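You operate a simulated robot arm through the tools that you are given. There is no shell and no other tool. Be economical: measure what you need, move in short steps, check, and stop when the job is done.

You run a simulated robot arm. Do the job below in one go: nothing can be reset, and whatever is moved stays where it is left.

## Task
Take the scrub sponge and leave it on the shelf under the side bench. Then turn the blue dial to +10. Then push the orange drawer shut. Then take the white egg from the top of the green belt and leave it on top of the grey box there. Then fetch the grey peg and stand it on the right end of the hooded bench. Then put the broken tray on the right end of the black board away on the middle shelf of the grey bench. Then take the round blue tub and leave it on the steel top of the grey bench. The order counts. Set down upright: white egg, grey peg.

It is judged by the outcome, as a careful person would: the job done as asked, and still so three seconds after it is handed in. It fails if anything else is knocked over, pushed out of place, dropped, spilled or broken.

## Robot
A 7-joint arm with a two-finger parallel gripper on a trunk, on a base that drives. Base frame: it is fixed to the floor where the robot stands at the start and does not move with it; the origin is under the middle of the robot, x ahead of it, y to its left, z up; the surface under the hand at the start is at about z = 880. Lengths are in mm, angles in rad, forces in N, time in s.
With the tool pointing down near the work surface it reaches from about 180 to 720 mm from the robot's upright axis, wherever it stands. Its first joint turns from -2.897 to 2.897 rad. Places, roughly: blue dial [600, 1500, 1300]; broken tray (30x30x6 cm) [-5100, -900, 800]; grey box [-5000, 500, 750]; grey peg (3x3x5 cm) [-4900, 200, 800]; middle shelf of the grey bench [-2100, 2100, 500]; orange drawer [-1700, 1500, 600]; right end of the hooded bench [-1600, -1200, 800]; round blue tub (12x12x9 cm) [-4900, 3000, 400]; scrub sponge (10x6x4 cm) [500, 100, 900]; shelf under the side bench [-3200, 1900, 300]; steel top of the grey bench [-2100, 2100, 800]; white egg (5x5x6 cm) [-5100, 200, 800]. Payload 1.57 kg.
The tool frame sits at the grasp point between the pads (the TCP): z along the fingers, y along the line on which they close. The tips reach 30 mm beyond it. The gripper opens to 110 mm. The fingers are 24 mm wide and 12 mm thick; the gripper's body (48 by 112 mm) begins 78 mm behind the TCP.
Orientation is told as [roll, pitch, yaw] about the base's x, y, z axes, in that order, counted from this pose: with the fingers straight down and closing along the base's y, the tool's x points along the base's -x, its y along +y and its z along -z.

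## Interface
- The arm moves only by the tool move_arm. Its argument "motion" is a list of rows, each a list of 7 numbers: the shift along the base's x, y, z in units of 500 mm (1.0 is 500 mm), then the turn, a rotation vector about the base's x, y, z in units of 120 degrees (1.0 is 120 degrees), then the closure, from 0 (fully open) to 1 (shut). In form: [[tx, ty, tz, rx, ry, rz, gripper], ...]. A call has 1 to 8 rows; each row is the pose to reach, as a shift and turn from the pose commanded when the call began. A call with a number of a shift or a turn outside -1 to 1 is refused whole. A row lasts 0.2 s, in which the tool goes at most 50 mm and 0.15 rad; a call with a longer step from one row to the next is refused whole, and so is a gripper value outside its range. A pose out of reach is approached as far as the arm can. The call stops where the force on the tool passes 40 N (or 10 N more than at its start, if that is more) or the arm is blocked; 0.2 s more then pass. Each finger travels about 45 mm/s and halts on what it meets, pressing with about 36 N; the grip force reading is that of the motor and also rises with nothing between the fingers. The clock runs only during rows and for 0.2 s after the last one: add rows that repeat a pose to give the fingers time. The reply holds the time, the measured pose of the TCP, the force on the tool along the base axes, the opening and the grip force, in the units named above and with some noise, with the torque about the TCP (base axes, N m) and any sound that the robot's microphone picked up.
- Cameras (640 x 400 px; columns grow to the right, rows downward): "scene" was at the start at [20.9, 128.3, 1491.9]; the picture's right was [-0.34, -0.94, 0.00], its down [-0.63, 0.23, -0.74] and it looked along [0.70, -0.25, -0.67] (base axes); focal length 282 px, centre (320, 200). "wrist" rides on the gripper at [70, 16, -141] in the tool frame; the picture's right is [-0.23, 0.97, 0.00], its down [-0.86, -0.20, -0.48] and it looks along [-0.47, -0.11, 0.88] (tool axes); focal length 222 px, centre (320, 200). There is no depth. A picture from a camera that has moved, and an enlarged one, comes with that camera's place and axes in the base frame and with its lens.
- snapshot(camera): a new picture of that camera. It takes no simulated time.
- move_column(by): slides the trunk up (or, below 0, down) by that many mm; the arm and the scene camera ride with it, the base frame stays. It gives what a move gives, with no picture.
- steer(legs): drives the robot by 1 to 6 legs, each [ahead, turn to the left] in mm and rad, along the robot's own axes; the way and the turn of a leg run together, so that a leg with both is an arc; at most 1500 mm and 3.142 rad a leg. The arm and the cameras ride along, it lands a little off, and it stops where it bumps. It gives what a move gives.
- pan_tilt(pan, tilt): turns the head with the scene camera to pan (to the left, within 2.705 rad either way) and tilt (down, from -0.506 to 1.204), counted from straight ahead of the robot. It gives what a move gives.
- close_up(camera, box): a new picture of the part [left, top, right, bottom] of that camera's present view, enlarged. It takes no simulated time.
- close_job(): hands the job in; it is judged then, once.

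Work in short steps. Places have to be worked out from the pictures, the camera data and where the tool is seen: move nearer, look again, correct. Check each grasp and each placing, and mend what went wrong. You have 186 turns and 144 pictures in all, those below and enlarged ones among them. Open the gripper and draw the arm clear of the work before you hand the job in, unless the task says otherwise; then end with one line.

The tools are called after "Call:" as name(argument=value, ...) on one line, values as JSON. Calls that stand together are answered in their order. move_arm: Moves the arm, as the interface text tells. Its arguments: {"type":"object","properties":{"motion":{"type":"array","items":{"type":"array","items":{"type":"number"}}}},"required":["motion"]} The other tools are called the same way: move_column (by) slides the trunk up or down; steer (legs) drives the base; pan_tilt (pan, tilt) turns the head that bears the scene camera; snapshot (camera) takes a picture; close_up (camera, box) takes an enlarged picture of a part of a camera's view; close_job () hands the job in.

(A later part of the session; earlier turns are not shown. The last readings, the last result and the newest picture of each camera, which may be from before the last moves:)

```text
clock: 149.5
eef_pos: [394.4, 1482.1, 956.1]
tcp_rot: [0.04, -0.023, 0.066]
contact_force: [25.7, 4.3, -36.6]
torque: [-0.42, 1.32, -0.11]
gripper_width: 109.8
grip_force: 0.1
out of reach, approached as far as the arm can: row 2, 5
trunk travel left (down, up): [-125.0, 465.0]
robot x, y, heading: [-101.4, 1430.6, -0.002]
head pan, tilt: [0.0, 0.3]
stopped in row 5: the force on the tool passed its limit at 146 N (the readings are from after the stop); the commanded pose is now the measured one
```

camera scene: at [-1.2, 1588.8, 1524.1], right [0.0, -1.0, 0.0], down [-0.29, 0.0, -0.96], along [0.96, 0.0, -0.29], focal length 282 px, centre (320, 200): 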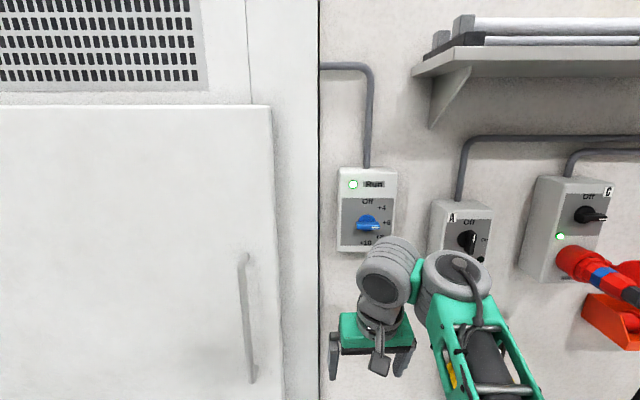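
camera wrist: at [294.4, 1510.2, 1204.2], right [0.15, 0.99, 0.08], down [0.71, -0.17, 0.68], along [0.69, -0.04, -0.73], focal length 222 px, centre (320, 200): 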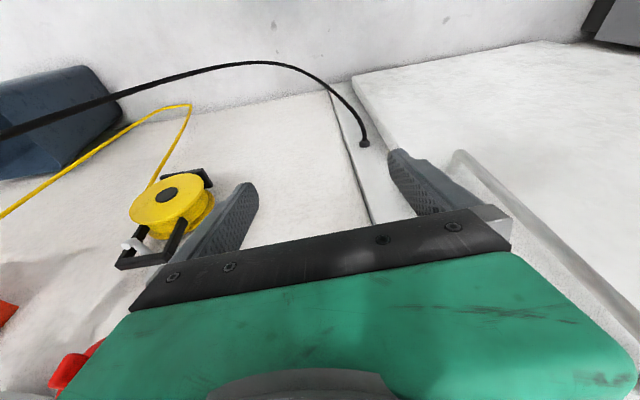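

The tool met something (146 N). I look before doing anything more.

Call:
snapshot(camera="scene")

Call:
snapshot(camera="wrist")

```text
112 pictures are left
camera scene: at [-70.4, 1589.1, 1230.6], right [0.0, -1.0, 0.0], down [-0.3, 0.0, -0.96], along [0.96, 0.0, -0.3], focal length 282 px, centre (320, 200)
```

scene: 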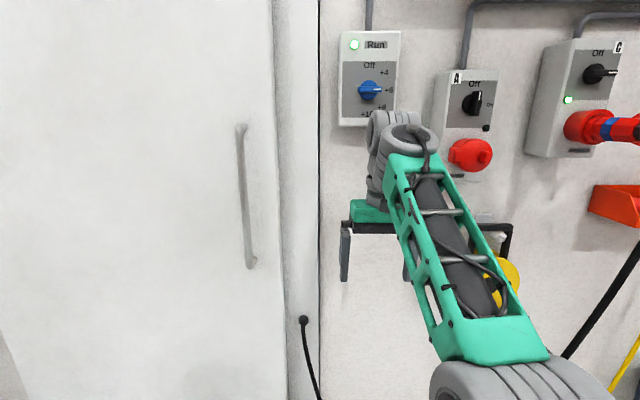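

```text
111 pictures are left
camera wrist: at [321.5, 1488.2, 1097.1], right [0.16, 0.99, 0.04], down [0.86, -0.16, 0.49], along [0.49, -0.04, -0.87], focal length 222 px, centre (320, 200)
```

wrist: 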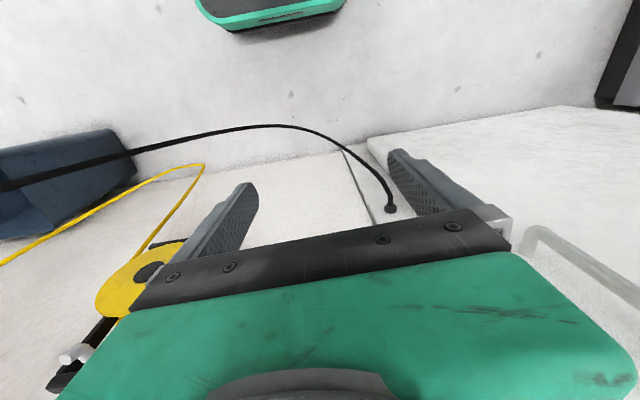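

Forearm now rises steeply so the down-pointing hand pressed against it; pitching the tool forward relieves that. Knob fixed by two views at ≈[605, 1478, 1277]. I pitch now.

Call:
move_arm(motion=[[0.02, 0, 0, 0, -0.06, 0, 0], [0.05, 0, 0.01, 0, -0.12, 0, 0], [0.08, 0, 0.02, 0, -0.19, 0, 0], [0.1, 0, 0.04, 0, -0.26, 0, 0], [0.1, 0, 0.06, 0, -0.33, 0, 0]])

```text
clock: 150.7
eef_pos: [445.5, 1481.1, 987.9]
tcp_rot: [-0.015, -0.709, 0.09]
contact_force: [0.1, -0.8, -0.6]
torque: [0.0, 0.0, -0.02]
gripper_width: 110.3
grip_force: 0.1
trunk travel left (down, up): [-125.0, 465.0]
robot x, y, heading: [-107.0, 1432.9, 0.001]
head pan, tilt: [0.0, 0.3]
```

Free again. Continue pitching and raise toward dial height.

Call:
move_arm(motion=[[0.0, 0, 0.07, 0, -0.06, 0, 0], [0.0, 0, 0.15, 0, -0.12, 0, 0], [0.02, 0, 0.23, 0, -0.18, 0, 0], [0.02, 0, 0.31, 0, -0.24, 0, 0], [0.02, 0, 0.39, 0, -0.3, 0, 0], [0.02, 0, 0.47, 0, -0.36, 0, 0], [0.02, 0, 0.53, 0, -0.41, 0, 0], [0.02, 0, 0.57, 0, -0.41, 0, 0]])

Call:
snapshot(camera="wrist")

Call:
snapshot(camera="scene")

```text
clock: 152.5
eef_pos: [453.9, 1480.8, 1271.6]
tcp_rot: [-1.51, -1.504, 1.55]
contact_force: [0.7, 0.2, 0.0]
torque: [-0.02, 0.0, 0.02]
gripper_width: 109.9
grip_force: 0.0
trunk travel left (down, up): [-125.0, 465.0]
robot x, y, heading: [-105.9, 1433.4, -0.0]
head pan, tilt: [0.0, 0.3]
```

```text
110 pictures are left
camera wrist: at [312.5, 1487.5, 1201.7], right [-0.04, 0.99, 0.16], down [-0.47, -0.16, 0.87], along [0.88, -0.04, 0.47], focal length 222 px, centre (320, 200)
```

wrist: 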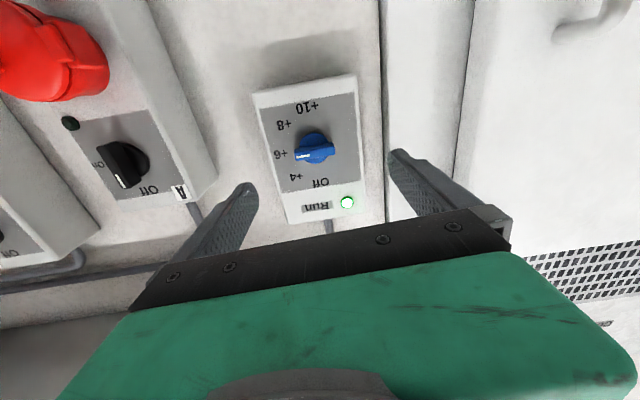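

```text
109 pictures are left
camera scene: at [-70.5, 1589.0, 1230.7], right [0.0, -1.0, 0.0], down [-0.3, 0.0, -0.96], along [0.96, 0.0, -0.3], focal length 282 px, centre (320, 200)
```

scene: 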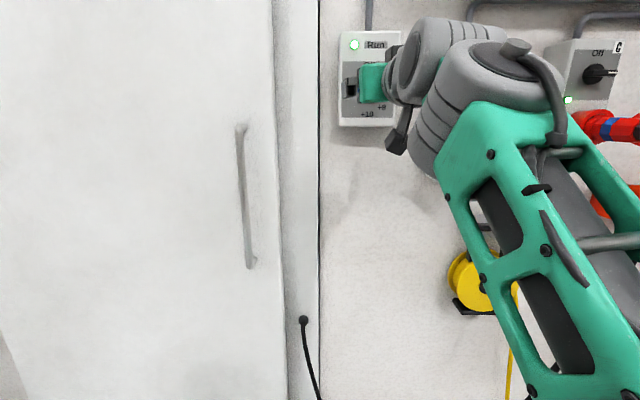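

Tool points at the wall, knob lines up at ≈[605,1479,1278]. Now I fix the small yaw and roll -90° so the fingers close vertically on the horizontal bar.

Call:
move_arm(motion=[[0, 0, 0.01, 0, 0, -0.02, 0]])

Call:
move_arm(motion=[[0, 0, 0, -0.065, 0, 0, 0], [0, 0, 0, -0.13, 0, 0, 0], [0, 0, 0, -0.195, 0, 0, 0], [0, 0, 0, -0.26, 0, 0, 0], [0, 0, 0, -0.325, 0, 0, 0], [0, 0, 0, -0.39, 0, 0, 0], [0, 0, 0, -0.455, 0, 0, 0], [0, 0, 0, -0.52, 0, 0, 0]])

Call:
move_arm(motion=[[0, 0, 0, -0.065, 0, 0, 0.2], [0, 0, 0, -0.13, 0, 0, 0.4], [0, 0, 0, -0.196, 0, 0, 0.5], [0, 0, 0, -0.196, 0, 0, 0.5], [0, 0, 0, -0.196, 0, 0, 0.5]])

Call:
snapshot(camera="wrist")

```text
clock: 152.9
eef_pos: [453.3, 1481.6, 1274.1]
tcp_rot: [-1.504, -1.506, 1.503]
contact_force: [0.1, -0.5, -0.5]
torque: [-0.03, -0.01, 0.07]
gripper_width: 110.0
grip_force: 0.2
trunk travel left (down, up): [-125.0, 465.0]
robot x, y, heading: [-106.2, 1432.4, 0.0]
head pan, tilt: [0.0, 0.3]
```

```text
clock: 154.7
eef_pos: [453.7, 1481.9, 1276.0]
tcp_rot: [-1.571, -0.413, 1.566]
contact_force: [0.1, -0.3, -0.1]
torque: [0.01, 0.0, -0.01]
gripper_width: 109.9
grip_force: 0.1
trunk travel left (down, up): [-125.0, 465.0]
robot x, y, heading: [-104.4, 1430.9, 0.003]
head pan, tilt: [0.0, 0.3]
```

```text
clock: 155.9
eef_pos: [453.8, 1481.8, 1277.0]
tcp_rot: [-1.571, -0.003, 1.564]
contact_force: [0.3, 0.6, 0.9]
torque: [-0.05, -0.02, 0.0]
gripper_width: 54.7
grip_force: 0.0
trunk travel left (down, up): [-125.0, 465.0]
robot x, y, heading: [-105.2, 1434.0, 0.001]
head pan, tilt: [0.0, 0.3]
```

```text
108 pictures are left
camera wrist: at [313.2, 1413.0, 1260.7], right [0.0, 0.23, -0.97], down [-0.47, 0.86, 0.2], along [0.88, 0.46, 0.11], focal length 222 px, centre (320, 200)
```

wrist: 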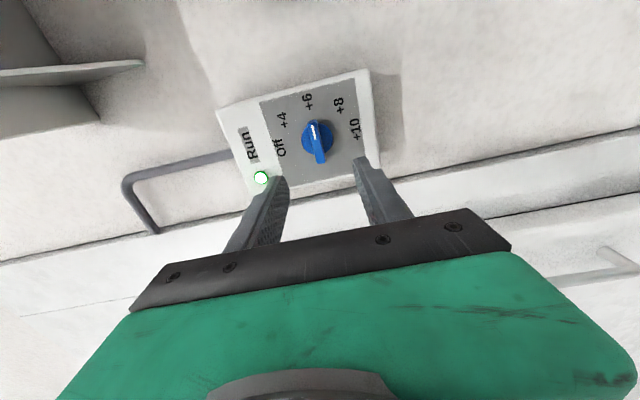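

Aligned. I advance to TCP x≈572.

Call:
move_arm(motion=[[0.08, 0, 0.006, 0, 0, 0, 0.5], [0.16, 0, 0.006, 0, 0, 0, 0.5], [0.22, 0, 0.006, 0, 0, 0, 0.5], [0.236, 0, 0.006, 0, 0, 0, 0.5]])

Call:
snapshot(camera="wrist")

```text
clock: 156.9
eef_pos: [572.2, 1478.8, 1280.1]
tcp_rot: [-1.571, -0.004, 1.566]
contact_force: [-0.2, -0.2, 0.0]
torque: [0.03, 0.01, -0.02]
gripper_width: 54.9
grip_force: 0.0
trunk travel left (down, up): [-125.0, 465.0]
robot x, y, heading: [-104.5, 1432.3, 0.0]
head pan, tilt: [0.0, 0.3]
```

```text
107 pictures are left
camera wrist: at [431.6, 1412.1, 1263.9], right [0.0, 0.23, -0.97], down [-0.47, 0.86, 0.2], along [0.88, 0.46, 0.11], focal length 222 px, centre (320, 200)
```

wrist: 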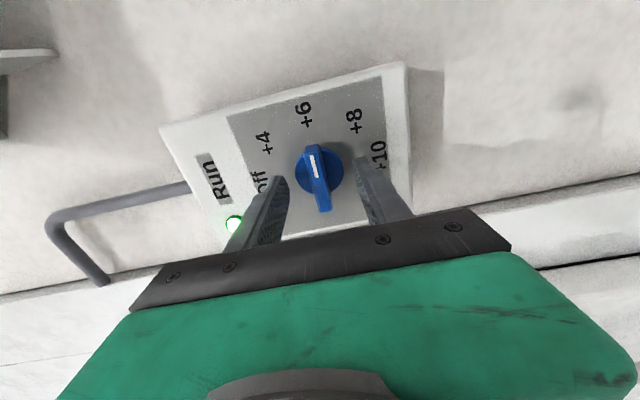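

Tips are just at the bar's front. Advance carefully ~18 mm more, then close.

Call:
move_arm(motion=[[0.01, 0.004, 0, 0, 0, 0, 0.5], [0.02, 0.004, 0, 0, 0, 0, 0.5], [0.03, 0.004, 0, 0, 0, 0, 0.5], [0.036, 0.004, 0, 0, 0, 0, 0.5]])

Call:
snapshot(camera="wrist")

```text
clock: 157.9
eef_pos: [583.1, 1482.9, 1284.0]
tcp_rot: [-1.579, -0.006, 1.568]
contact_force: [-27.9, -2.0, -3.3]
torque: [-0.22, 1.13, 0.12]
gripper_width: 57.8
grip_force: 1.5
trunk travel left (down, up): [-125.0, 465.0]
robot x, y, heading: [-102.0, 1432.3, -0.002]
head pan, tilt: [0.0, 0.3]
```

```text
106 pictures are left
camera wrist: at [441.5, 1414.7, 1266.9], right [0.01, 0.23, -0.97], down [-0.48, 0.86, 0.2], along [0.88, 0.46, 0.12], focal length 222 px, centre (320, 200)
```

wrist: 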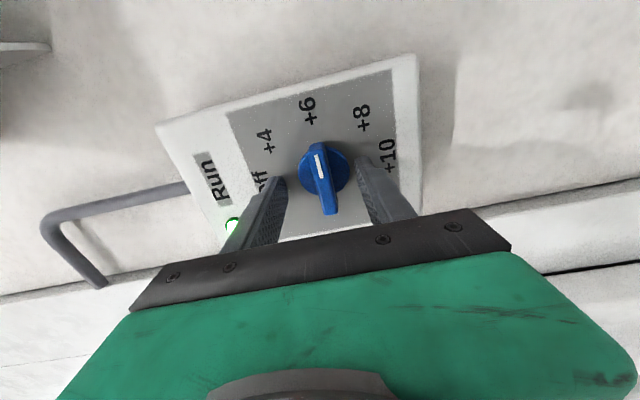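

Tips touched the box face (x≈614). Back off a few mm and close on the bar.

Call:
move_arm(motion=[[-0.018, -0.002, -0.002, 0, 0, 0, 0.5], [-0.018, -0.002, -0.002, 0, 0, 0, 0.75], [-0.018, -0.002, -0.002, 0, 0, 0, 0.85], [-0.018, -0.002, -0.002, 0, 0, 0, 0.9], [-0.018, -0.002, -0.002, 0, 0, 0, 0.9], [-0.018, -0.002, -0.002, 0, 0, 0, 0.9]])

Call:
snapshot(camera="wrist")

```text
clock: 159.3
eef_pos: [578.5, 1482.2, 1280.2]
tcp_rot: [-1.576, -0.005, 1.567]
contact_force: [13.8, 0.2, 23.8]
torque: [-0.08, -0.61, 0.05]
gripper_width: 39.8
grip_force: 45.2
trunk travel left (down, up): [-125.0, 465.0]
robot x, y, heading: [-104.6, 1432.7, 0.005]
head pan, tilt: [0.0, 0.3]
```

```text
105 pictures are left
camera wrist: at [437.3, 1414.4, 1263.3], right [0.0, 0.23, -0.97], down [-0.47, 0.86, 0.2], along [0.88, 0.46, 0.11], focal length 222 px, centre (320, 200)
```

wrist: 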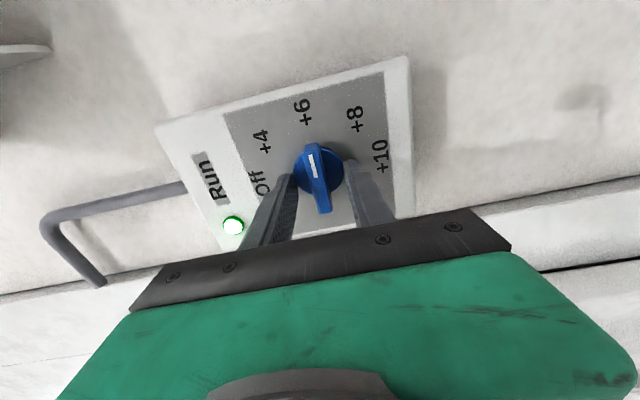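

Width 40 mm — that's the round disc, not the bar. Open a little, back off 11 mm, raise 2 mm and close again on the bar.

Call:
move_arm(motion=[[0, 0, 0, 0, 0, 0, 0.55], [0, 0, 0, 0, 0, 0, 0.55], [-0.01, 0, 0.004, 0, 0, 0, 0.55], [-0.02, 0, 0.004, 0, 0, 0, 0.7], [-0.02, 0, 0.004, 0, 0, 0, 0.95], [-0.02, 0, 0.004, 0, 0, 0, 0.95], [-0.02, 0, 0.004, 0, 0, 0, 0.95], [-0.02, 0, 0.004, 0, 0, 0, 0.95]])

Call:
snapshot(camera="wrist")

```text
clock: 161.1
eef_pos: [572.2, 1483.0, 1281.0]
tcp_rot: [-1.569, -0.004, 1.566]
contact_force: [1.9, -0.1, 0.3]
torque: [0.02, -0.11, 0.08]
gripper_width: 11.9
grip_force: 29.1
trunk travel left (down, up): [-125.0, 465.0]
robot x, y, heading: [-105.5, 1430.7, 0.005]
head pan, tilt: [0.0, 0.3]
```

```text
104 pictures are left
camera wrist: at [430.1, 1414.3, 1264.2], right [0.0, 0.23, -0.97], down [-0.47, 0.86, 0.2], along [0.88, 0.46, 0.11], focal length 222 px, centre (320, 200)
```

wrist: 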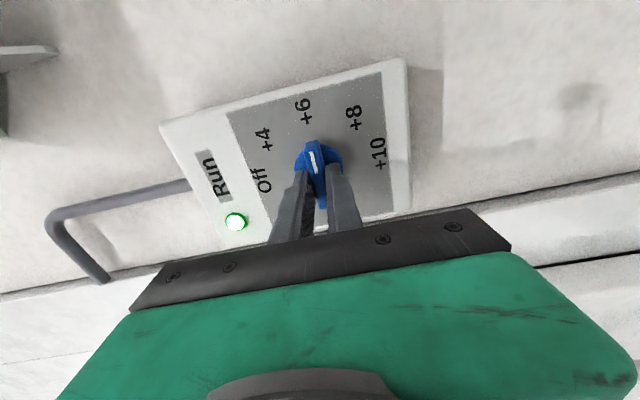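

Bar gripped (12 mm). Turn clockwise: +90° about the tool axis.

Call:
move_arm(motion=[[0, 0, 0, 0.05, 0, 0, 1], [0, 0, 0, 0.1, 0, 0, 1], [0, 0, 0, 0.15, 0, 0, 1], [0, 0, 0, 0.2, 0, 0, 1], [0, 0, 0, 0.25, 0, 0, 1], [0, 0, 0, 0.3, 0, 0, 1], [0, 0, 0, 0.35, 0, 0, 1], [0, 0, 0, 0.4, 0, 0, 1]])

Call:
move_arm(motion=[[0, 0, 0, 0.05, 0, 0, 1], [0, 0, 0, 0.1, 0, 0, 1], [0, 0, 0, 0.15, 0, 0, 1], [0, 0, 0, 0.2, 0, 0, 1], [0, 0, 0, 0.25, 0, 0, 1], [0, 0, 0, 0.3, 0, 0, 1], [0, 0, 0, 0.35, 0, 0, 1], [0, 0, 0, 0.35, 0, 0, 1]])

Call:
snapshot(camera="wrist")

```text
clock: 162.9
eef_pos: [569.7, 1478.8, 1282.4]
tcp_rot: [-1.573, -0.846, 1.565]
contact_force: [18.9, -11.2, 28.9]
torque: [-0.07, -0.14, -0.2]
gripper_width: 11.9
grip_force: 29.0
trunk travel left (down, up): [-125.0, 465.0]
robot x, y, heading: [-104.6, 1435.7, -0.008]
head pan, tilt: [0.0, 0.3]
```

```text
clock: 164.7
eef_pos: [569.2, 1479.1, 1281.9]
tcp_rot: [1.328, -1.562, -1.331]
contact_force: [9.0, -22.1, 19.7]
torque: [-0.46, -0.75, -0.66]
gripper_width: 11.5
grip_force: 28.8
trunk travel left (down, up): [-125.0, 465.0]
robot x, y, heading: [-103.7, 1430.9, -0.005]
head pan, tilt: [0.0, 0.3]
```

```text
103 pictures are left
camera wrist: at [428.4, 1496.1, 1213.1], right [0.0, 0.97, 0.24], down [-0.48, -0.21, 0.85], along [0.88, -0.11, 0.46], focal length 222 px, centre (320, 200)
```

wrist: 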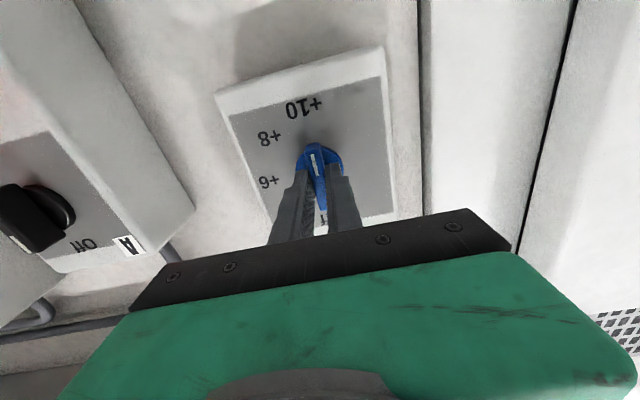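

Pointer now appears at +10. Release, back off, and check.

Call:
move_arm(motion=[[0, 0, 0, 0, 0, 0, 0.8], [0, 0, 0, 0, 0, 0, 0.6], [-0.01, 0, 0, 0, 0, 0, 0.6], [-0.09, 0, 0, 0, 0, 0, 0.6], [-0.18, 0, 0, 0, 0, 0, 0.4], [-0.22, 0, 0, 0, 0, 0, 0.2]])

Call:
snapshot(camera="wrist")

```text
clock: 166.1
eef_pos: [461.3, 1484.2, 1281.2]
tcp_rot: [0.745, -1.566, -0.746]
contact_force: [-0.8, -0.8, -0.4]
torque: [0.05, 0.01, -0.03]
gripper_width: 88.1
grip_force: 0.0
trunk travel left (down, up): [-125.0, 465.0]
robot x, y, heading: [-107.1, 1432.1, -0.001]
head pan, tilt: [0.0, 0.3]
```

```text
102 pictures are left
camera wrist: at [319.8, 1500.3, 1213.1], right [0.0, 0.97, 0.23], down [-0.47, -0.2, 0.86], along [0.88, -0.11, 0.46], focal length 222 px, centre (320, 200)
```

wrist: 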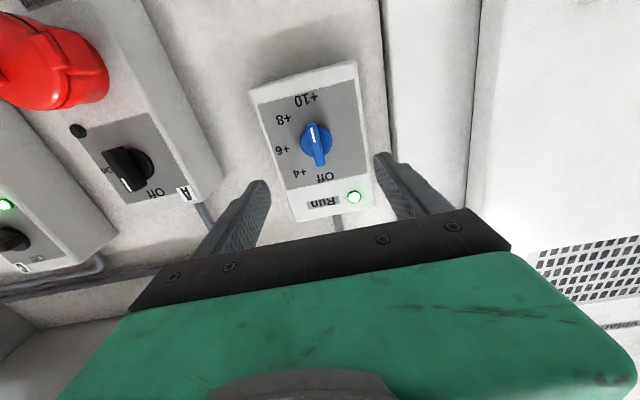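

Dial is at +10. Now back off and fold the tool back down by reversing the path.

Call:
steer(legs=[[-350, 0]])

Call:
move_arm(motion=[[0, 0, -0.04, 0, 0, 0, 0], [0, 0, -0.12, 0, 0.06, 0, 0], [0, 0, -0.2, 0, 0.12, 0, 0], [0, 0, -0.28, 0, 0.18, 0, 0], [0, 0, -0.36, 0, 0.24, 0, 0], [-0.02, 0, -0.44, 0, 0.3, 0, 0], [-0.02, 0, -0.52, 0, 0.36, 0, 0], [-0.02, 0, -0.58, 0, 0.41, 0, 0]])

Call:
move_arm(motion=[[-0.02, 0, -0.06, 0, 0.06, 0, 0], [-0.04, 0, -0.14, 0, 0.12, 0, 0], [-0.04, 0, -0.22, 0, 0.18, 0, 0], [-0.04, 0, -0.3, 0, 0.24, 0, 0], [-0.04, 0, -0.38, 0, 0.3, 0, 0], [-0.04, 0, -0.44, 0, 0.34, 0, 0]])

```text
clock: 168.4
eef_pos: [98.8, 1477.5, 1281.4]
tcp_rot: [0.724, -1.564, -0.737]
contact_force: [-0.2, -0.1, 0.9]
torque: [0.0, 0.0, 0.03]
gripper_width: 88.0
grip_force: 0.1
trunk travel left (down, up): [-125.0, 465.0]
robot x, y, heading: [-466.9, 1432.6, -0.012]
head pan, tilt: [0.0, 0.3]
```

```text
clock: 170.2
eef_pos: [90.4, 1477.4, 991.4]
tcp_rot: [-0.007, -0.705, -0.008]
contact_force: [-0.1, 0.4, -0.3]
torque: [0.03, 0.02, 0.0]
gripper_width: 110.1
grip_force: 0.1
trunk travel left (down, up): [-125.0, 465.0]
robot x, y, heading: [-471.7, 1433.2, -0.01]
head pan, tilt: [0.0, 0.3]
```

```text
clock: 171.6
eef_pos: [68.9, 1478.9, 772.8]
tcp_rot: [-0.011, 0.006, -0.006]
contact_force: [-0.3, 0.0, -0.4]
torque: [0.02, -0.06, 0.0]
gripper_width: 110.2
grip_force: 0.1
trunk travel left (down, up): [-125.0, 465.0]
robot x, y, heading: [-466.7, 1436.5, -0.007]
head pan, tilt: [0.0, 0.3]
```

Tool points down again. Turn around to face the drawer and look.

Call:
steer(legs=[[0, 3.1]])

Call:
pan_tilt(pan=0.0, tilt=0.35)

Call:
snapshot(camera="scene")

```text
clock: 179.2
eef_pos: [-1010.7, 1424.5, 771.1]
tcp_rot: [-0.014, 0.006, 3.074]
contact_force: [0.5, 0.7, 0.7]
torque: [0.01, 0.01, 0.0]
gripper_width: 109.9
grip_force: 0.0
trunk travel left (down, up): [-125.0, 465.0]
robot x, y, heading: [-468.3, 1433.8, 3.069]
head pan, tilt: [0.0, 0.3]
```

```text
clock: 179.8
eef_pos: [-1009.6, 1425.0, 771.8]
tcp_rot: [-0.013, 0.005, 3.075]
contact_force: [-0.6, -0.2, 0.2]
torque: [-0.01, -0.01, -0.01]
gripper_width: 110.3
grip_force: 0.1
trunk travel left (down, up): [-125.0, 465.0]
robot x, y, heading: [-471.4, 1433.3, 3.068]
head pan, tilt: [0.0, 0.351]
```

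```text
101 pictures are left
camera scene: at [-511.8, 1284.5, 1226.0], right [0.07, 1.0, 0.0], down [0.34, -0.03, -0.94], along [-0.94, 0.07, -0.34], focal length 282 px, centre (320, 200)
```

scene: 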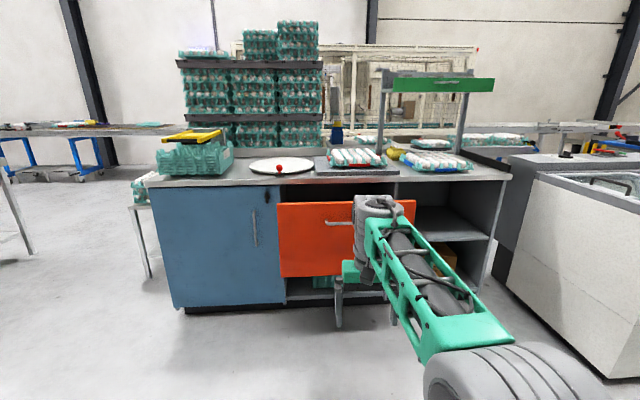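

Drawer front is at x≈-1640, y≈1190–1790, z≈445–815, handle mid-upper. I'll push with closed fingertips pitched forward about 58° below the handle, near y≈1485.

Call:
move_column(by=-120)

Call:
move_arm(motion=[[0, 0.02, 0, 0, 0.07, 0, 0.3], [0, 0.04, 0, 0, 0.14, 0, 0.6], [0, 0.06, 0, 0, 0.21, 0, 1], [0, 0.08, 0, 0, 0.28, 0, 1], [0, 0.1, 0, 0, 0.35, 0, 1], [0, 0.12, -0.02, 0, 0.42, 0, 1], [0, 0.12, -0.04, 0, 0.49, 0, 1], [0, 0.12, -0.06, 0, 0.49, 0, 1]])

Call:
steer(legs=[[400, 0.06]])

Call:
snapshot(camera="scene")

Call:
snapshot(camera="wrist")

```text
clock: 181.3
eef_pos: [-1009.8, 1424.8, 653.1]
tcp_rot: [-0.014, 0.003, 3.076]
contact_force: [0.6, -0.2, -0.4]
torque: [-0.06, 0.01, -0.04]
gripper_width: 109.9
grip_force: 0.0
trunk travel left (down, up): [-5.0, 585.0]
robot x, y, heading: [-473.3, 1434.4, 3.072]
head pan, tilt: [0.0, 0.351]
```

```text
clock: 183.1
eef_pos: [-1009.7, 1485.9, 624.0]
tcp_rot: [0.103, -1.02, 3.011]
contact_force: [0.7, -0.4, 0.9]
torque: [-0.03, -0.01, -0.01]
gripper_width: 0.2
grip_force: 20.8
trunk travel left (down, up): [-5.0, 585.0]
robot x, y, heading: [-470.1, 1432.6, 3.067]
head pan, tilt: [0.0, 0.351]
```

```text
clock: 185.7
eef_pos: [-1419.4, 1468.1, 624.0]
tcp_rot: [0.099, -1.018, 3.074]
contact_force: [0.7, -0.6, -0.1]
torque: [0.01, -0.01, 0.04]
gripper_width: 0.0
grip_force: 21.7
trunk travel left (down, up): [-5.0, 585.0]
robot x, y, heading: [-880.3, 1454.3, 3.132]
head pan, tilt: [0.0, 0.351]
```

```text
100 pictures are left
camera scene: at [-910.2, 1299.3, 1106.0], right [0.01, 1.0, 0.0], down [0.34, 0.0, -0.94], along [-0.94, 0.01, -0.34], focal length 282 px, centre (320, 200)
```

scene: 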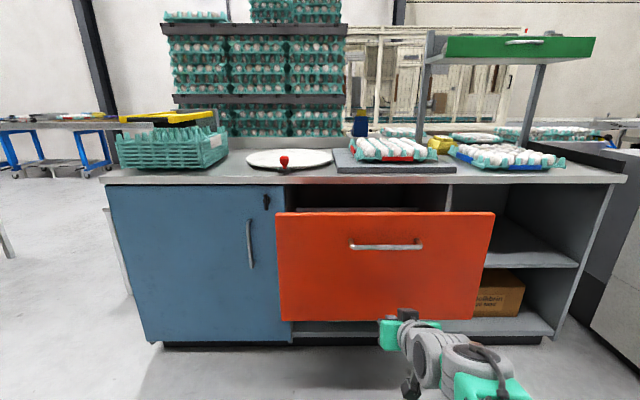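

```text
99 pictures are left
camera wrist: at [-1262.2, 1457.1, 639.8], right [-0.1, -0.96, 0.24], down [-0.04, 0.25, 0.97], along [-0.99, 0.09, -0.07], focal length 222 px, centre (320, 200)
```

wrist: 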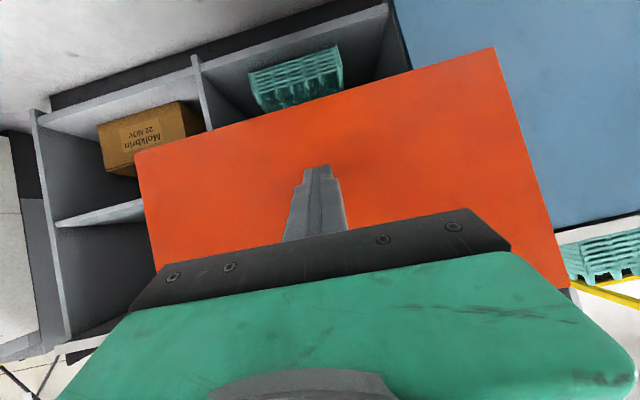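

I retract the hand 110 mm, shift to y≈1500, and drive 280 mm closer so the arm can push through the full stroke.

Call:
move_arm(motion=[[0.07, 0.02, -0.01, 0, 0, 0, 1], [0.14, 0.05, -0.02, 0, 0, 0, 1], [0.22, 0.06, -0.02, 0, 0, 0, 1]])

Call:
steer(legs=[[275, 0]])

Call:
snapshot(camera="wrist")

```text
clock: 186.6
eef_pos: [-1305.1, 1491.3, 538.3]
tcp_rot: [0.25, -0.821, 2.971]
contact_force: [0.1, -0.5, -0.1]
torque: [0.0, -0.04, 0.0]
gripper_width: 0.1
grip_force: 22.0
trunk travel left (down, up): [-5.0, 585.0]
robot x, y, heading: [-874.3, 1450.3, 3.129]
head pan, tilt: [0.0, 0.351]
stopped in row 3: the arm was blocked; the commanded pose is now the measured one
```

```text
clock: 188.5
eef_pos: [-1572.7, 1494.6, 538.2]
tcp_rot: [0.249, -0.821, 2.967]
contact_force: [0.0, -0.3, -1.1]
torque: [0.04, 0.01, 0.0]
gripper_width: 0.1
grip_force: 21.1
trunk travel left (down, up): [-5.0, 585.0]
robot x, y, heading: [-1144.8, 1456.3, 3.131]
head pan, tilt: [0.0, 0.351]
```

```text
98 pictures are left
camera wrist: at [-1420.1, 1490.0, 583.9], right [-0.15, -0.93, 0.33], down [-0.22, 0.35, 0.91], along [-0.96, 0.06, -0.26], focal length 222 px, centre (320, 200)
```

wrist: 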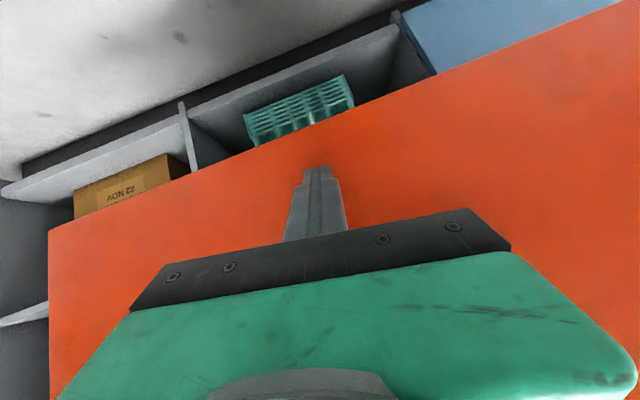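

Hand sagged to z=538 (limit near the body), still within the drawer face. I raise while extending and push.

Call:
move_arm(motion=[[-0.02, 0, 0.04, 0, 0.02, 0, 1], [-0.06, 0, 0.08, 0, 0.05, 0, 1], [-0.1, 0, 0.1, 0, 0.08, 0, 1], [-0.14, 0, 0.1, 0, 0.08, 0, 1], [-0.18, 0, 0.1, 0, 0.08, 0, 1], [-0.22, 0, 0.1, 0, 0.08, 0, 1], [-0.26, 0, 0.1, 0, 0.08, 0, 1], [-0.3, 0, 0.1, 0, 0.08, 0, 1]])

Call:
snapshot(camera="scene")

```text
clock: 190.3
eef_pos: [-1719.5, 1495.9, 592.1]
tcp_rot: [0.299, -0.992, 2.922]
contact_force: [-0.8, 0.3, 0.0]
torque: [0.03, -0.05, -0.01]
gripper_width: 0.0
grip_force: 21.2
trunk travel left (down, up): [-5.0, 585.0]
robot x, y, heading: [-1144.0, 1456.6, 3.131]
head pan, tilt: [0.0, 0.351]
```

```text
97 pictures are left
camera scene: at [-1177.2, 1303.0, 1106.0], right [0.02, 1.0, 0.0], down [0.34, -0.01, -0.94], along [-0.94, 0.01, -0.34], focal length 282 px, centre (320, 200)
```

scene: 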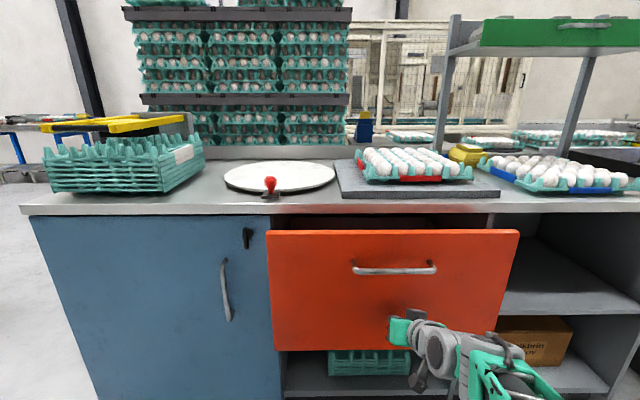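

Continue pushing.

Call:
move_arm(motion=[[-0.04, 0, 0, 0, 0, 0, 1], [-0.08, 0, 0, 0, 0, 0, 1], [-0.12, 0, 0, 0, 0, 0, 1], [-0.16, 0, 0, 0, 0, 0, 1], [-0.2, 0, 0, 0, 0, 0, 1]])

Call:
snapshot(camera="scene")

```text
clock: 191.5
eef_pos: [-1823.2, 1494.6, 592.2]
tcp_rot: [0.301, -0.99, 2.923]
contact_force: [0.2, 0.0, 0.3]
torque: [-0.01, -0.05, -0.01]
gripper_width: 0.0
grip_force: 21.5
trunk travel left (down, up): [-5.0, 585.0]
robot x, y, heading: [-1142.7, 1455.7, 3.132]
head pan, tilt: [0.0, 0.351]
```

```text
96 pictures are left
camera scene: at [-1177.2, 1303.0, 1106.0], right [0.02, 1.0, 0.0], down [0.34, -0.01, -0.94], along [-0.94, 0.01, -0.34], focal length 282 px, centre (320, 200)
```

scene: 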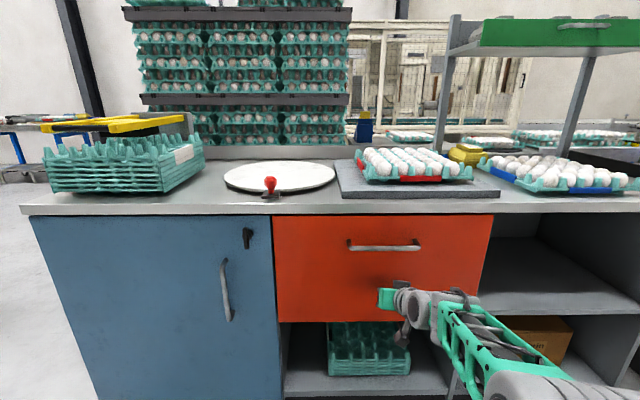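

The drawer is moving and looks nearly shut. Push on until it stops.

Call:
move_arm(motion=[[-0.03, 0, 0, 0, 0, 0, 1], [-0.06, 0, 0, 0, 0, 0, 1], [-0.09, 0, 0, 0, 0, 0, 1], [-0.12, 0, 0, 0, 0, 0, 1]])

Call:
snapshot(camera="scene")

```text
clock: 191.9
eef_pos: [-1834.0, 1494.2, 590.9]
tcp_rot: [0.295, -0.986, 2.928]
contact_force: [31.8, -1.0, 14.7]
torque: [-0.03, 0.21, 0.03]
gripper_width: 0.0
grip_force: 20.3
trunk travel left (down, up): [-5.0, 585.0]
robot x, y, heading: [-1142.0, 1455.6, 3.126]
head pan, tilt: [0.0, 0.351]
stopped in row 2: the force on the tool passed its limit at 72 N (the readings are from after the stop); the commanded pose is now the measured one
```

```text
95 pictures are left
camera scene: at [-1174.1, 1302.9, 1106.4], right [0.02, 1.0, 0.0], down [0.34, -0.01, -0.94], along [-0.94, 0.02, -0.34], focal length 282 px, centre (320, 200)
```

scene: 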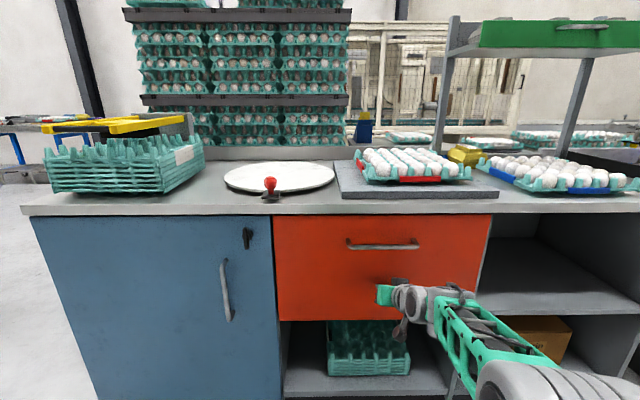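

Drawer hit its stop, flush with the door: shut. Retract, back away and fold the tool down.

Call:
move_arm(motion=[[0.06, 0, 0, 0, 0, 0, 1], [0.14, 0, 0, 0, 0, 0, 1], [0.22, 0, 0, 0, 0, 0, 1]])

Call:
steer(legs=[[-650, 0]])

Call:
move_column(by=400)

Call:
move_arm(motion=[[0.02, 0, 0.02, 0, -0.06, 0, 1], [0.06, 0, 0.04, 0, -0.12, 0, 0.8], [0.1, 0, 0.06, 0, -0.18, 0, 0.6], [0.14, 0, 0.08, 0, -0.24, 0, 0.4], [0.18, 0, 0.1, 0, -0.3, 0, 0], [0.2, 0, 0.12, 0, -0.36, 0, 0], [0.22, 0, 0.14, 0, -0.42, 0, 0], [0.24, 0, 0.16, 0, -0.48, 0, 0]])

```text
clock: 192.7
eef_pos: [-1723.8, 1495.7, 588.2]
tcp_rot: [0.295, -0.981, 2.927]
contact_force: [-0.4, 0.4, 0.5]
torque: [-0.03, 0.01, 0.01]
gripper_width: 0.1
grip_force: 21.3
trunk travel left (down, up): [-5.0, 585.0]
robot x, y, heading: [-1145.0, 1458.0, 3.122]
head pan, tilt: [0.0, 0.351]
```

```text
clock: 196.4
eef_pos: [-1067.3, 1485.9, 587.8]
tcp_rot: [0.297, -0.982, 2.924]
contact_force: [0.0, -0.4, 0.8]
torque: [-0.04, -0.02, -0.03]
gripper_width: 0.0
grip_force: 20.8
trunk travel left (down, up): [-5.0, 585.0]
robot x, y, heading: [-489.7, 1442.4, 3.128]
head pan, tilt: [0.0, 0.351]
```

```text
clock: 200.2
eef_pos: [-1066.9, 1486.8, 987.2]
tcp_rot: [0.298, -0.983, 2.925]
contact_force: [0.1, 0.0, -0.6]
torque: [-0.03, 0.01, -0.03]
gripper_width: 0.0
grip_force: 21.6
trunk travel left (down, up): [-405.0, 185.0]
robot x, y, heading: [-485.9, 1443.0, 3.119]
head pan, tilt: [0.0, 0.351]
```

```text
clock: 202.0
eef_pos: [-945.2, 1486.7, 1069.5]
tcp_rot: [0.113, 0.015, 3.023]
contact_force: [-0.1, 0.3, -0.1]
torque: [0.02, -0.01, -0.01]
gripper_width: 110.2
grip_force: 0.0
trunk travel left (down, up): [-405.0, 185.0]
robot x, y, heading: [-484.8, 1443.5, 3.119]
head pan, tilt: [0.0, 0.351]
```

Straighten the tool and tuck in, then drive back through the passage toward the belt.

Call:
move_arm(motion=[[0.04, 0, 0.04, 0.025, -0.003, 0.022, 0], [0.1, 0, 0.08, 0.0535, -0.006, 0.046, 0], [0.16, 0, 0.12, 0.0535, -0.006, 0.046, 0]])

Call:
steer(legs=[[0, 1.325], [1000, 0], [940, 0], [0, -1.3]])

```text
clock: 202.8
eef_pos: [-867.4, 1485.7, 1130.6]
tcp_rot: [-0.001, 0.017, 3.138]
contact_force: [0.5, 3.4, -0.2]
torque: [-0.33, -0.05, -0.08]
gripper_width: 109.9
grip_force: 0.1
out of reach, approached as far as the arm can: row 2
trunk travel left (down, up): [-405.0, 185.0]
robot x, y, heading: [-486.8, 1443.1, 3.125]
head pan, tilt: [0.0, 0.351]
```

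```text
clock: 219.1
eef_pos: [-1296.4, -463.6, 1132.2]
tcp_rot: [0.0, 0.018, -3.049]
contact_force: [0.7, -0.5, 0.4]
torque: [-0.03, 0.02, 0.0]
gripper_width: 110.0
grip_force: 0.0
trunk travel left (down, up): [-405.0, 185.0]
robot x, y, heading: [-919.0, -459.7, -3.044]
head pan, tilt: [0.0, 0.351]
```

Call:
steer(legs=[[0, -0.13], [1500, 0], [1400, 0]])

Call:
pan_tilt(pan=-0.5, tilt=0.5)

Call:
snapshot(camera="scene")

```text
clock: 233.9
eef_pos: [-4242.3, -545.4, 1131.5]
tcp_rot: [0.0, 0.018, -3.083]
contact_force: [0.7, 1.5, 0.1]
torque: [0.02, -0.01, 0.0]
gripper_width: 109.8
grip_force: 0.1
trunk travel left (down, up): [-405.0, 185.0]
robot x, y, heading: [-3861.4, -555.8, -3.074]
head pan, tilt: [0.0, 0.351]
```

```text
clock: 234.8
eef_pos: [-4244.5, -545.0, 1130.6]
tcp_rot: [0.0, 0.016, -3.082]
contact_force: [0.9, -0.1, -0.4]
torque: [0.02, -0.03, -0.03]
gripper_width: 110.0
grip_force: 0.1
trunk travel left (down, up): [-405.0, 185.0]
robot x, y, heading: [-3858.6, -557.8, -3.074]
head pan, tilt: [-0.499, 0.499]
```

```text
94 pictures are left
camera scene: at [-3870.0, -666.0, 1492.3], right [0.42, 0.91, 0.0], down [0.43, -0.2, -0.88], along [-0.8, 0.37, -0.48], focal length 282 px, centre (320, 200)
```

scene: 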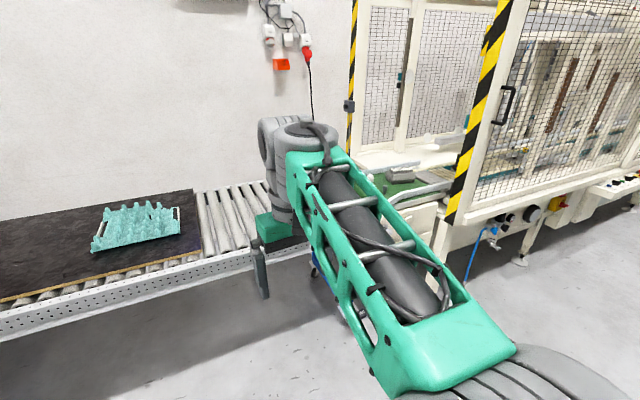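

Head to about (-4350, 200) and face the belt (-x).

Call:
steer(legs=[[0, -1.064], [900, 0], [0, 0.997]])

Call:
pan_tilt(pan=0.0, tilt=0.75)

Call:
snapshot(camera="scene")

Call:
snapshot(camera="wrist")

```text
clock: 243.1
eef_pos: [-4581.6, 502.5, 1130.2]
tcp_rot: [0.001, 0.018, 2.279]
contact_force: [7.8, -1.4, -0.1]
torque: [0.22, 0.86, -0.09]
gripper_width: 110.0
grip_force: 0.0
trunk travel left (down, up): [-405.0, 185.0]
robot x, y, heading: [-4356.7, 193.6, 2.302]
head pan, tilt: [-0.499, 0.499]
stopped in leg 3: the force on the tool passed its limit at 70 N (the readings are from after the stop); the commanded pose is now the measured one
```

```text
clock: 244.0
eef_pos: [-4581.0, 503.2, 1131.7]
tcp_rot: [0.001, 0.018, 2.282]
contact_force: [10.0, -0.6, 0.3]
torque: [0.14, 1.19, -0.2]
gripper_width: 110.4
grip_force: 0.1
trunk travel left (down, up): [-405.0, 185.0]
robot x, y, heading: [-4351.8, 194.9, 2.304]
head pan, tilt: [0.0, 0.75]
```

```text
93 pictures are left
camera scene: at [-4480.1, 110.1, 1470.5], right [0.74, 0.67, 0.0], down [0.46, -0.51, -0.73], along [-0.49, 0.54, -0.68], focal length 282 px, centre (320, 200)
```

scene: 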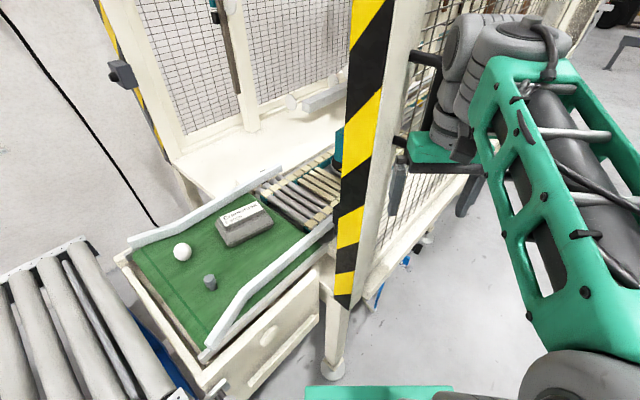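

```text
92 pictures are left
camera wrist: at [-4549.2, 442.1, 1274.9], right [-0.89, -0.46, 0.0], down [-0.41, 0.79, 0.46], along [-0.21, 0.41, -0.89], focal length 222 px, centre (320, 200)
```

wrist: 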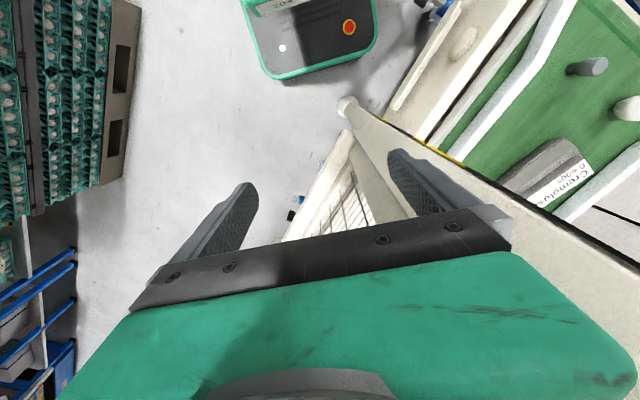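

The hand brushed the machine guard post (≈[-4708,463]). I'll back off and turn the other way round (rightward), keeping the hand clear of the post.

Call:
steer(legs=[[0, -0.1], [-130, 0], [0, -2.6], [0, -2.5]])

Call:
snapshot(camera="scene")

```text
clock: 257.7
eef_pos: [-4654.3, 19.9, 1131.5]
tcp_rot: [0.001, 0.018, -2.88]
contact_force: [0.7, 0.4, 0.6]
torque: [-0.02, -0.02, -0.01]
gripper_width: 109.9
grip_force: 0.0
trunk travel left (down, up): [-405.0, 185.0]
robot x, y, heading: [-4283.2, 91.8, -2.857]
head pan, tilt: [0.0, 0.75]
```

```text
91 pictures are left
camera scene: at [-4254.7, -60.4, 1470.4], right [-0.28, 0.96, 0.0], down [0.65, 0.19, -0.73], along [-0.7, -0.21, -0.68], focal length 282 px, centre (320, 200)
```

scene: 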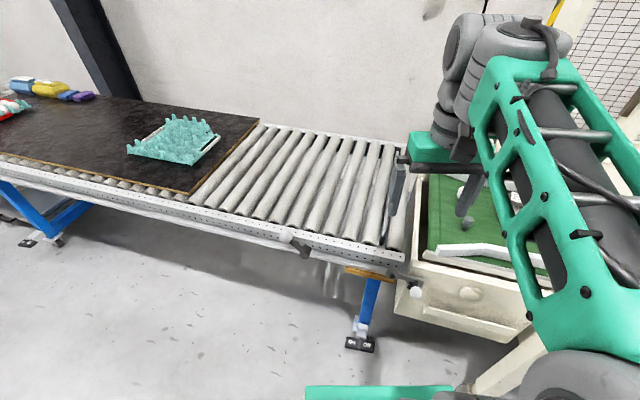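

Back up diagonally to y≈225, square up to -x, then drive in.

Call:
steer(legs=[[-470, 0], [0, -0.285]])

```text
clock: 261.5
eef_pos: [-4202.3, 261.5, 1131.8]
tcp_rot: [0.002, 0.017, 3.126]
contact_force: [0.1, 0.8, 0.5]
torque: [-0.03, -0.01, 0.01]
gripper_width: 109.9
grip_force: 0.1
trunk travel left (down, up): [-405.0, 185.0]
robot x, y, heading: [-3822.7, 225.6, -3.131]
head pan, tilt: [0.0, 0.75]
```

Call:
steer(legs=[[540, 0]])

Call:
snapshot(camera="scene")

Call:
snapshot(camera="wrist")

```text
clock: 264.7
eef_pos: [-4754.2, 254.2, 1131.1]
tcp_rot: [0.0, 0.017, 3.13]
contact_force: [-0.1, -0.2, -0.9]
torque: [0.02, 0.0, -0.04]
gripper_width: 109.8
grip_force: 0.0
trunk travel left (down, up): [-405.0, 185.0]
robot x, y, heading: [-4375.0, 218.9, -3.135]
head pan, tilt: [0.0, 0.75]
```

```text
90 pictures are left
camera scene: at [-4392.0, 69.9, 1470.3], right [-0.01, 1.0, 0.0], down [0.68, 0.01, -0.73], along [-0.73, -0.01, -0.68], focal length 282 px, centre (320, 200)
```

scene: 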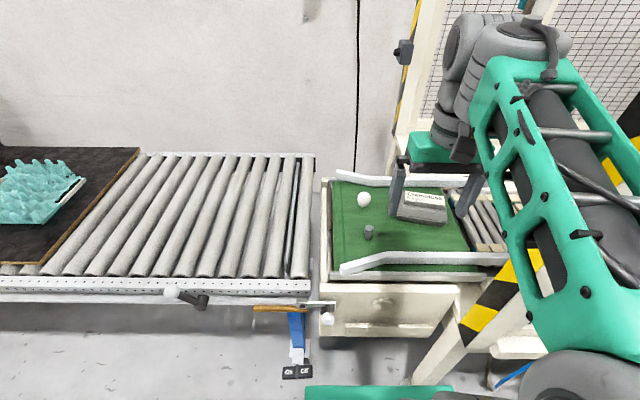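

```text
89 pictures are left
camera wrist: at [-4687.8, 239.1, 1274.5], right [-0.24, -0.97, 0.0], down [-0.86, 0.21, 0.46], along [-0.45, 0.11, -0.89], focal length 222 px, centre (320, 200)
```

wrist: 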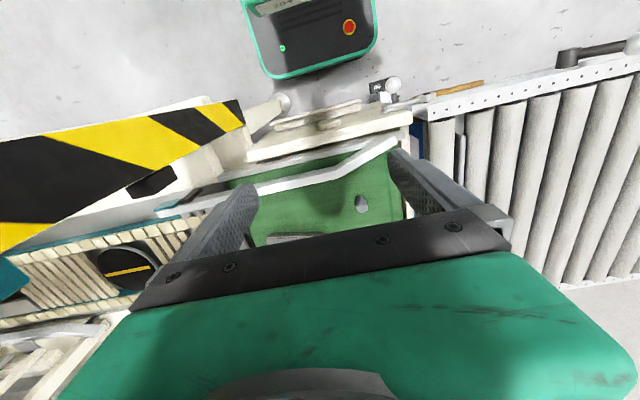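

Call:
close_up(camera="scene", box=[310, 150, 510, 290])

```text
2.86 times, centred on (410, 220) of scene
camera zoom: at [-4392.0, 69.9, 1470.3], right [-0.01, 1.0, 0.0], down [0.68, 0.01, -0.73], along [-0.73, -0.01, -0.68], focal length 807 px, centre (63, 143)
```

zoom: 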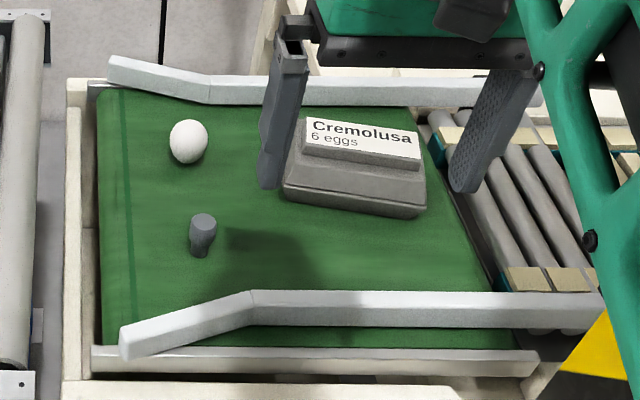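

Egg stands upright near [-5070, 203]; the grey carton is at its right with a flat raised lid. I move the hand over for a wrist view.

Call:
move_arm(motion=[[-0.06, -0.02, -0.05, 0, 0.008, 0, 0.1], [-0.13, -0.04, -0.1, 0, 0.008, 0, 0.2], [-0.2, -0.06, -0.15, 0, 0.008, 0, 0.2], [-0.27, -0.08, -0.2, 0, 0.008, 0, 0.2], [-0.33, -0.1, -0.26, 0, 0.008, 0, 0.2]])

Call:
snapshot(camera="wrist")

Call:
snapshot(camera="scene")

```text
clock: 265.9
eef_pos: [-4922.8, 204.9, 1003.1]
tcp_rot: [0.001, 0.001, 3.129]
contact_force: [0.1, 0.8, 0.6]
torque: [0.01, 0.04, 0.01]
gripper_width: 88.0
grip_force: 0.1
trunk travel left (down, up): [-405.0, 185.0]
robot x, y, heading: [-4374.5, 222.3, -3.127]
head pan, tilt: [0.0, 0.75]
```

```text
87 pictures are left
camera wrist: at [-4852.7, 188.6, 1145.6], right [-0.24, -0.97, 0.0], down [-0.85, 0.21, 0.48], along [-0.46, 0.11, -0.88], focal length 222 px, centre (320, 200)
```

wrist: 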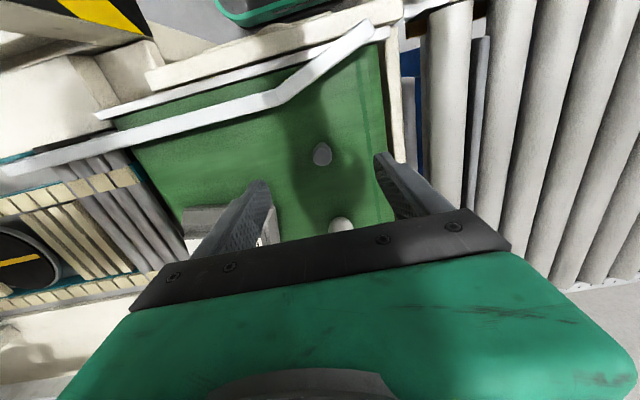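

```text
86 pictures are left
camera scene: at [-4392.2, 69.9, 1470.4], right [-0.01, 1.0, 0.0], down [0.68, 0.01, -0.73], along [-0.73, -0.01, -0.68], focal length 282 px, centre (320, 200)
```

scene: 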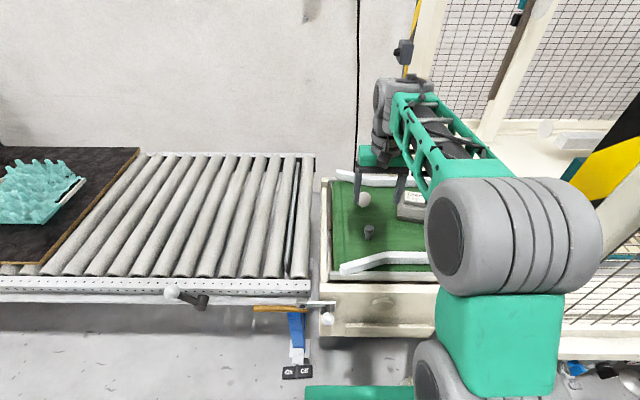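

Peg at ≈[-4940, 206] (top 850, belt 800); egg at ≈[-5085, 207]. I move above the egg at z≈930.

Call:
move_arm(motion=[[-0.08, 0, -0.03, 0, 0, 0, 0.2], [-0.16, 0, -0.06, 0, 0, 0, 0.25], [-0.24, 0.004, -0.1, 0, 0, 0, 0.25], [-0.3, 0.004, -0.14, 0, 0, 0, 0.25]])

Call:
snapshot(camera="wrist")

```text
clock: 266.9
eef_pos: [-5068.6, 205.7, 933.7]
tcp_rot: [0.001, 0.0, 3.129]
contact_force: [0.6, -0.3, -0.1]
torque: [-0.02, 0.01, 0.01]
gripper_width: 82.5
grip_force: 0.0
trunk travel left (down, up): [-405.0, 185.0]
robot x, y, heading: [-4372.7, 224.2, -3.134]
head pan, tilt: [0.0, 0.75]
```

```text
85 pictures are left
camera wrist: at [-4999.2, 189.2, 1075.6], right [-0.24, -0.97, 0.0], down [-0.85, 0.21, 0.48], along [-0.46, 0.11, -0.88], focal length 222 px, centre (320, 200)
```

wrist: 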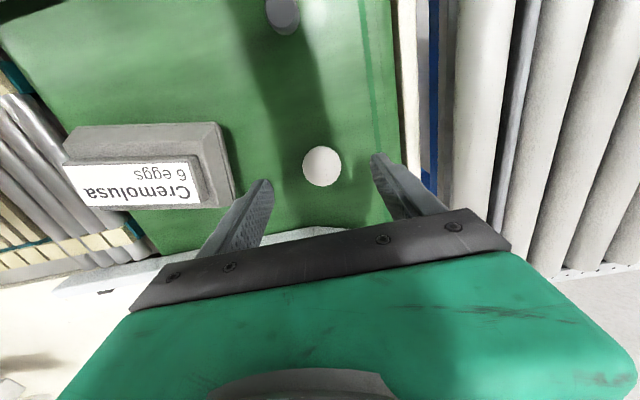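

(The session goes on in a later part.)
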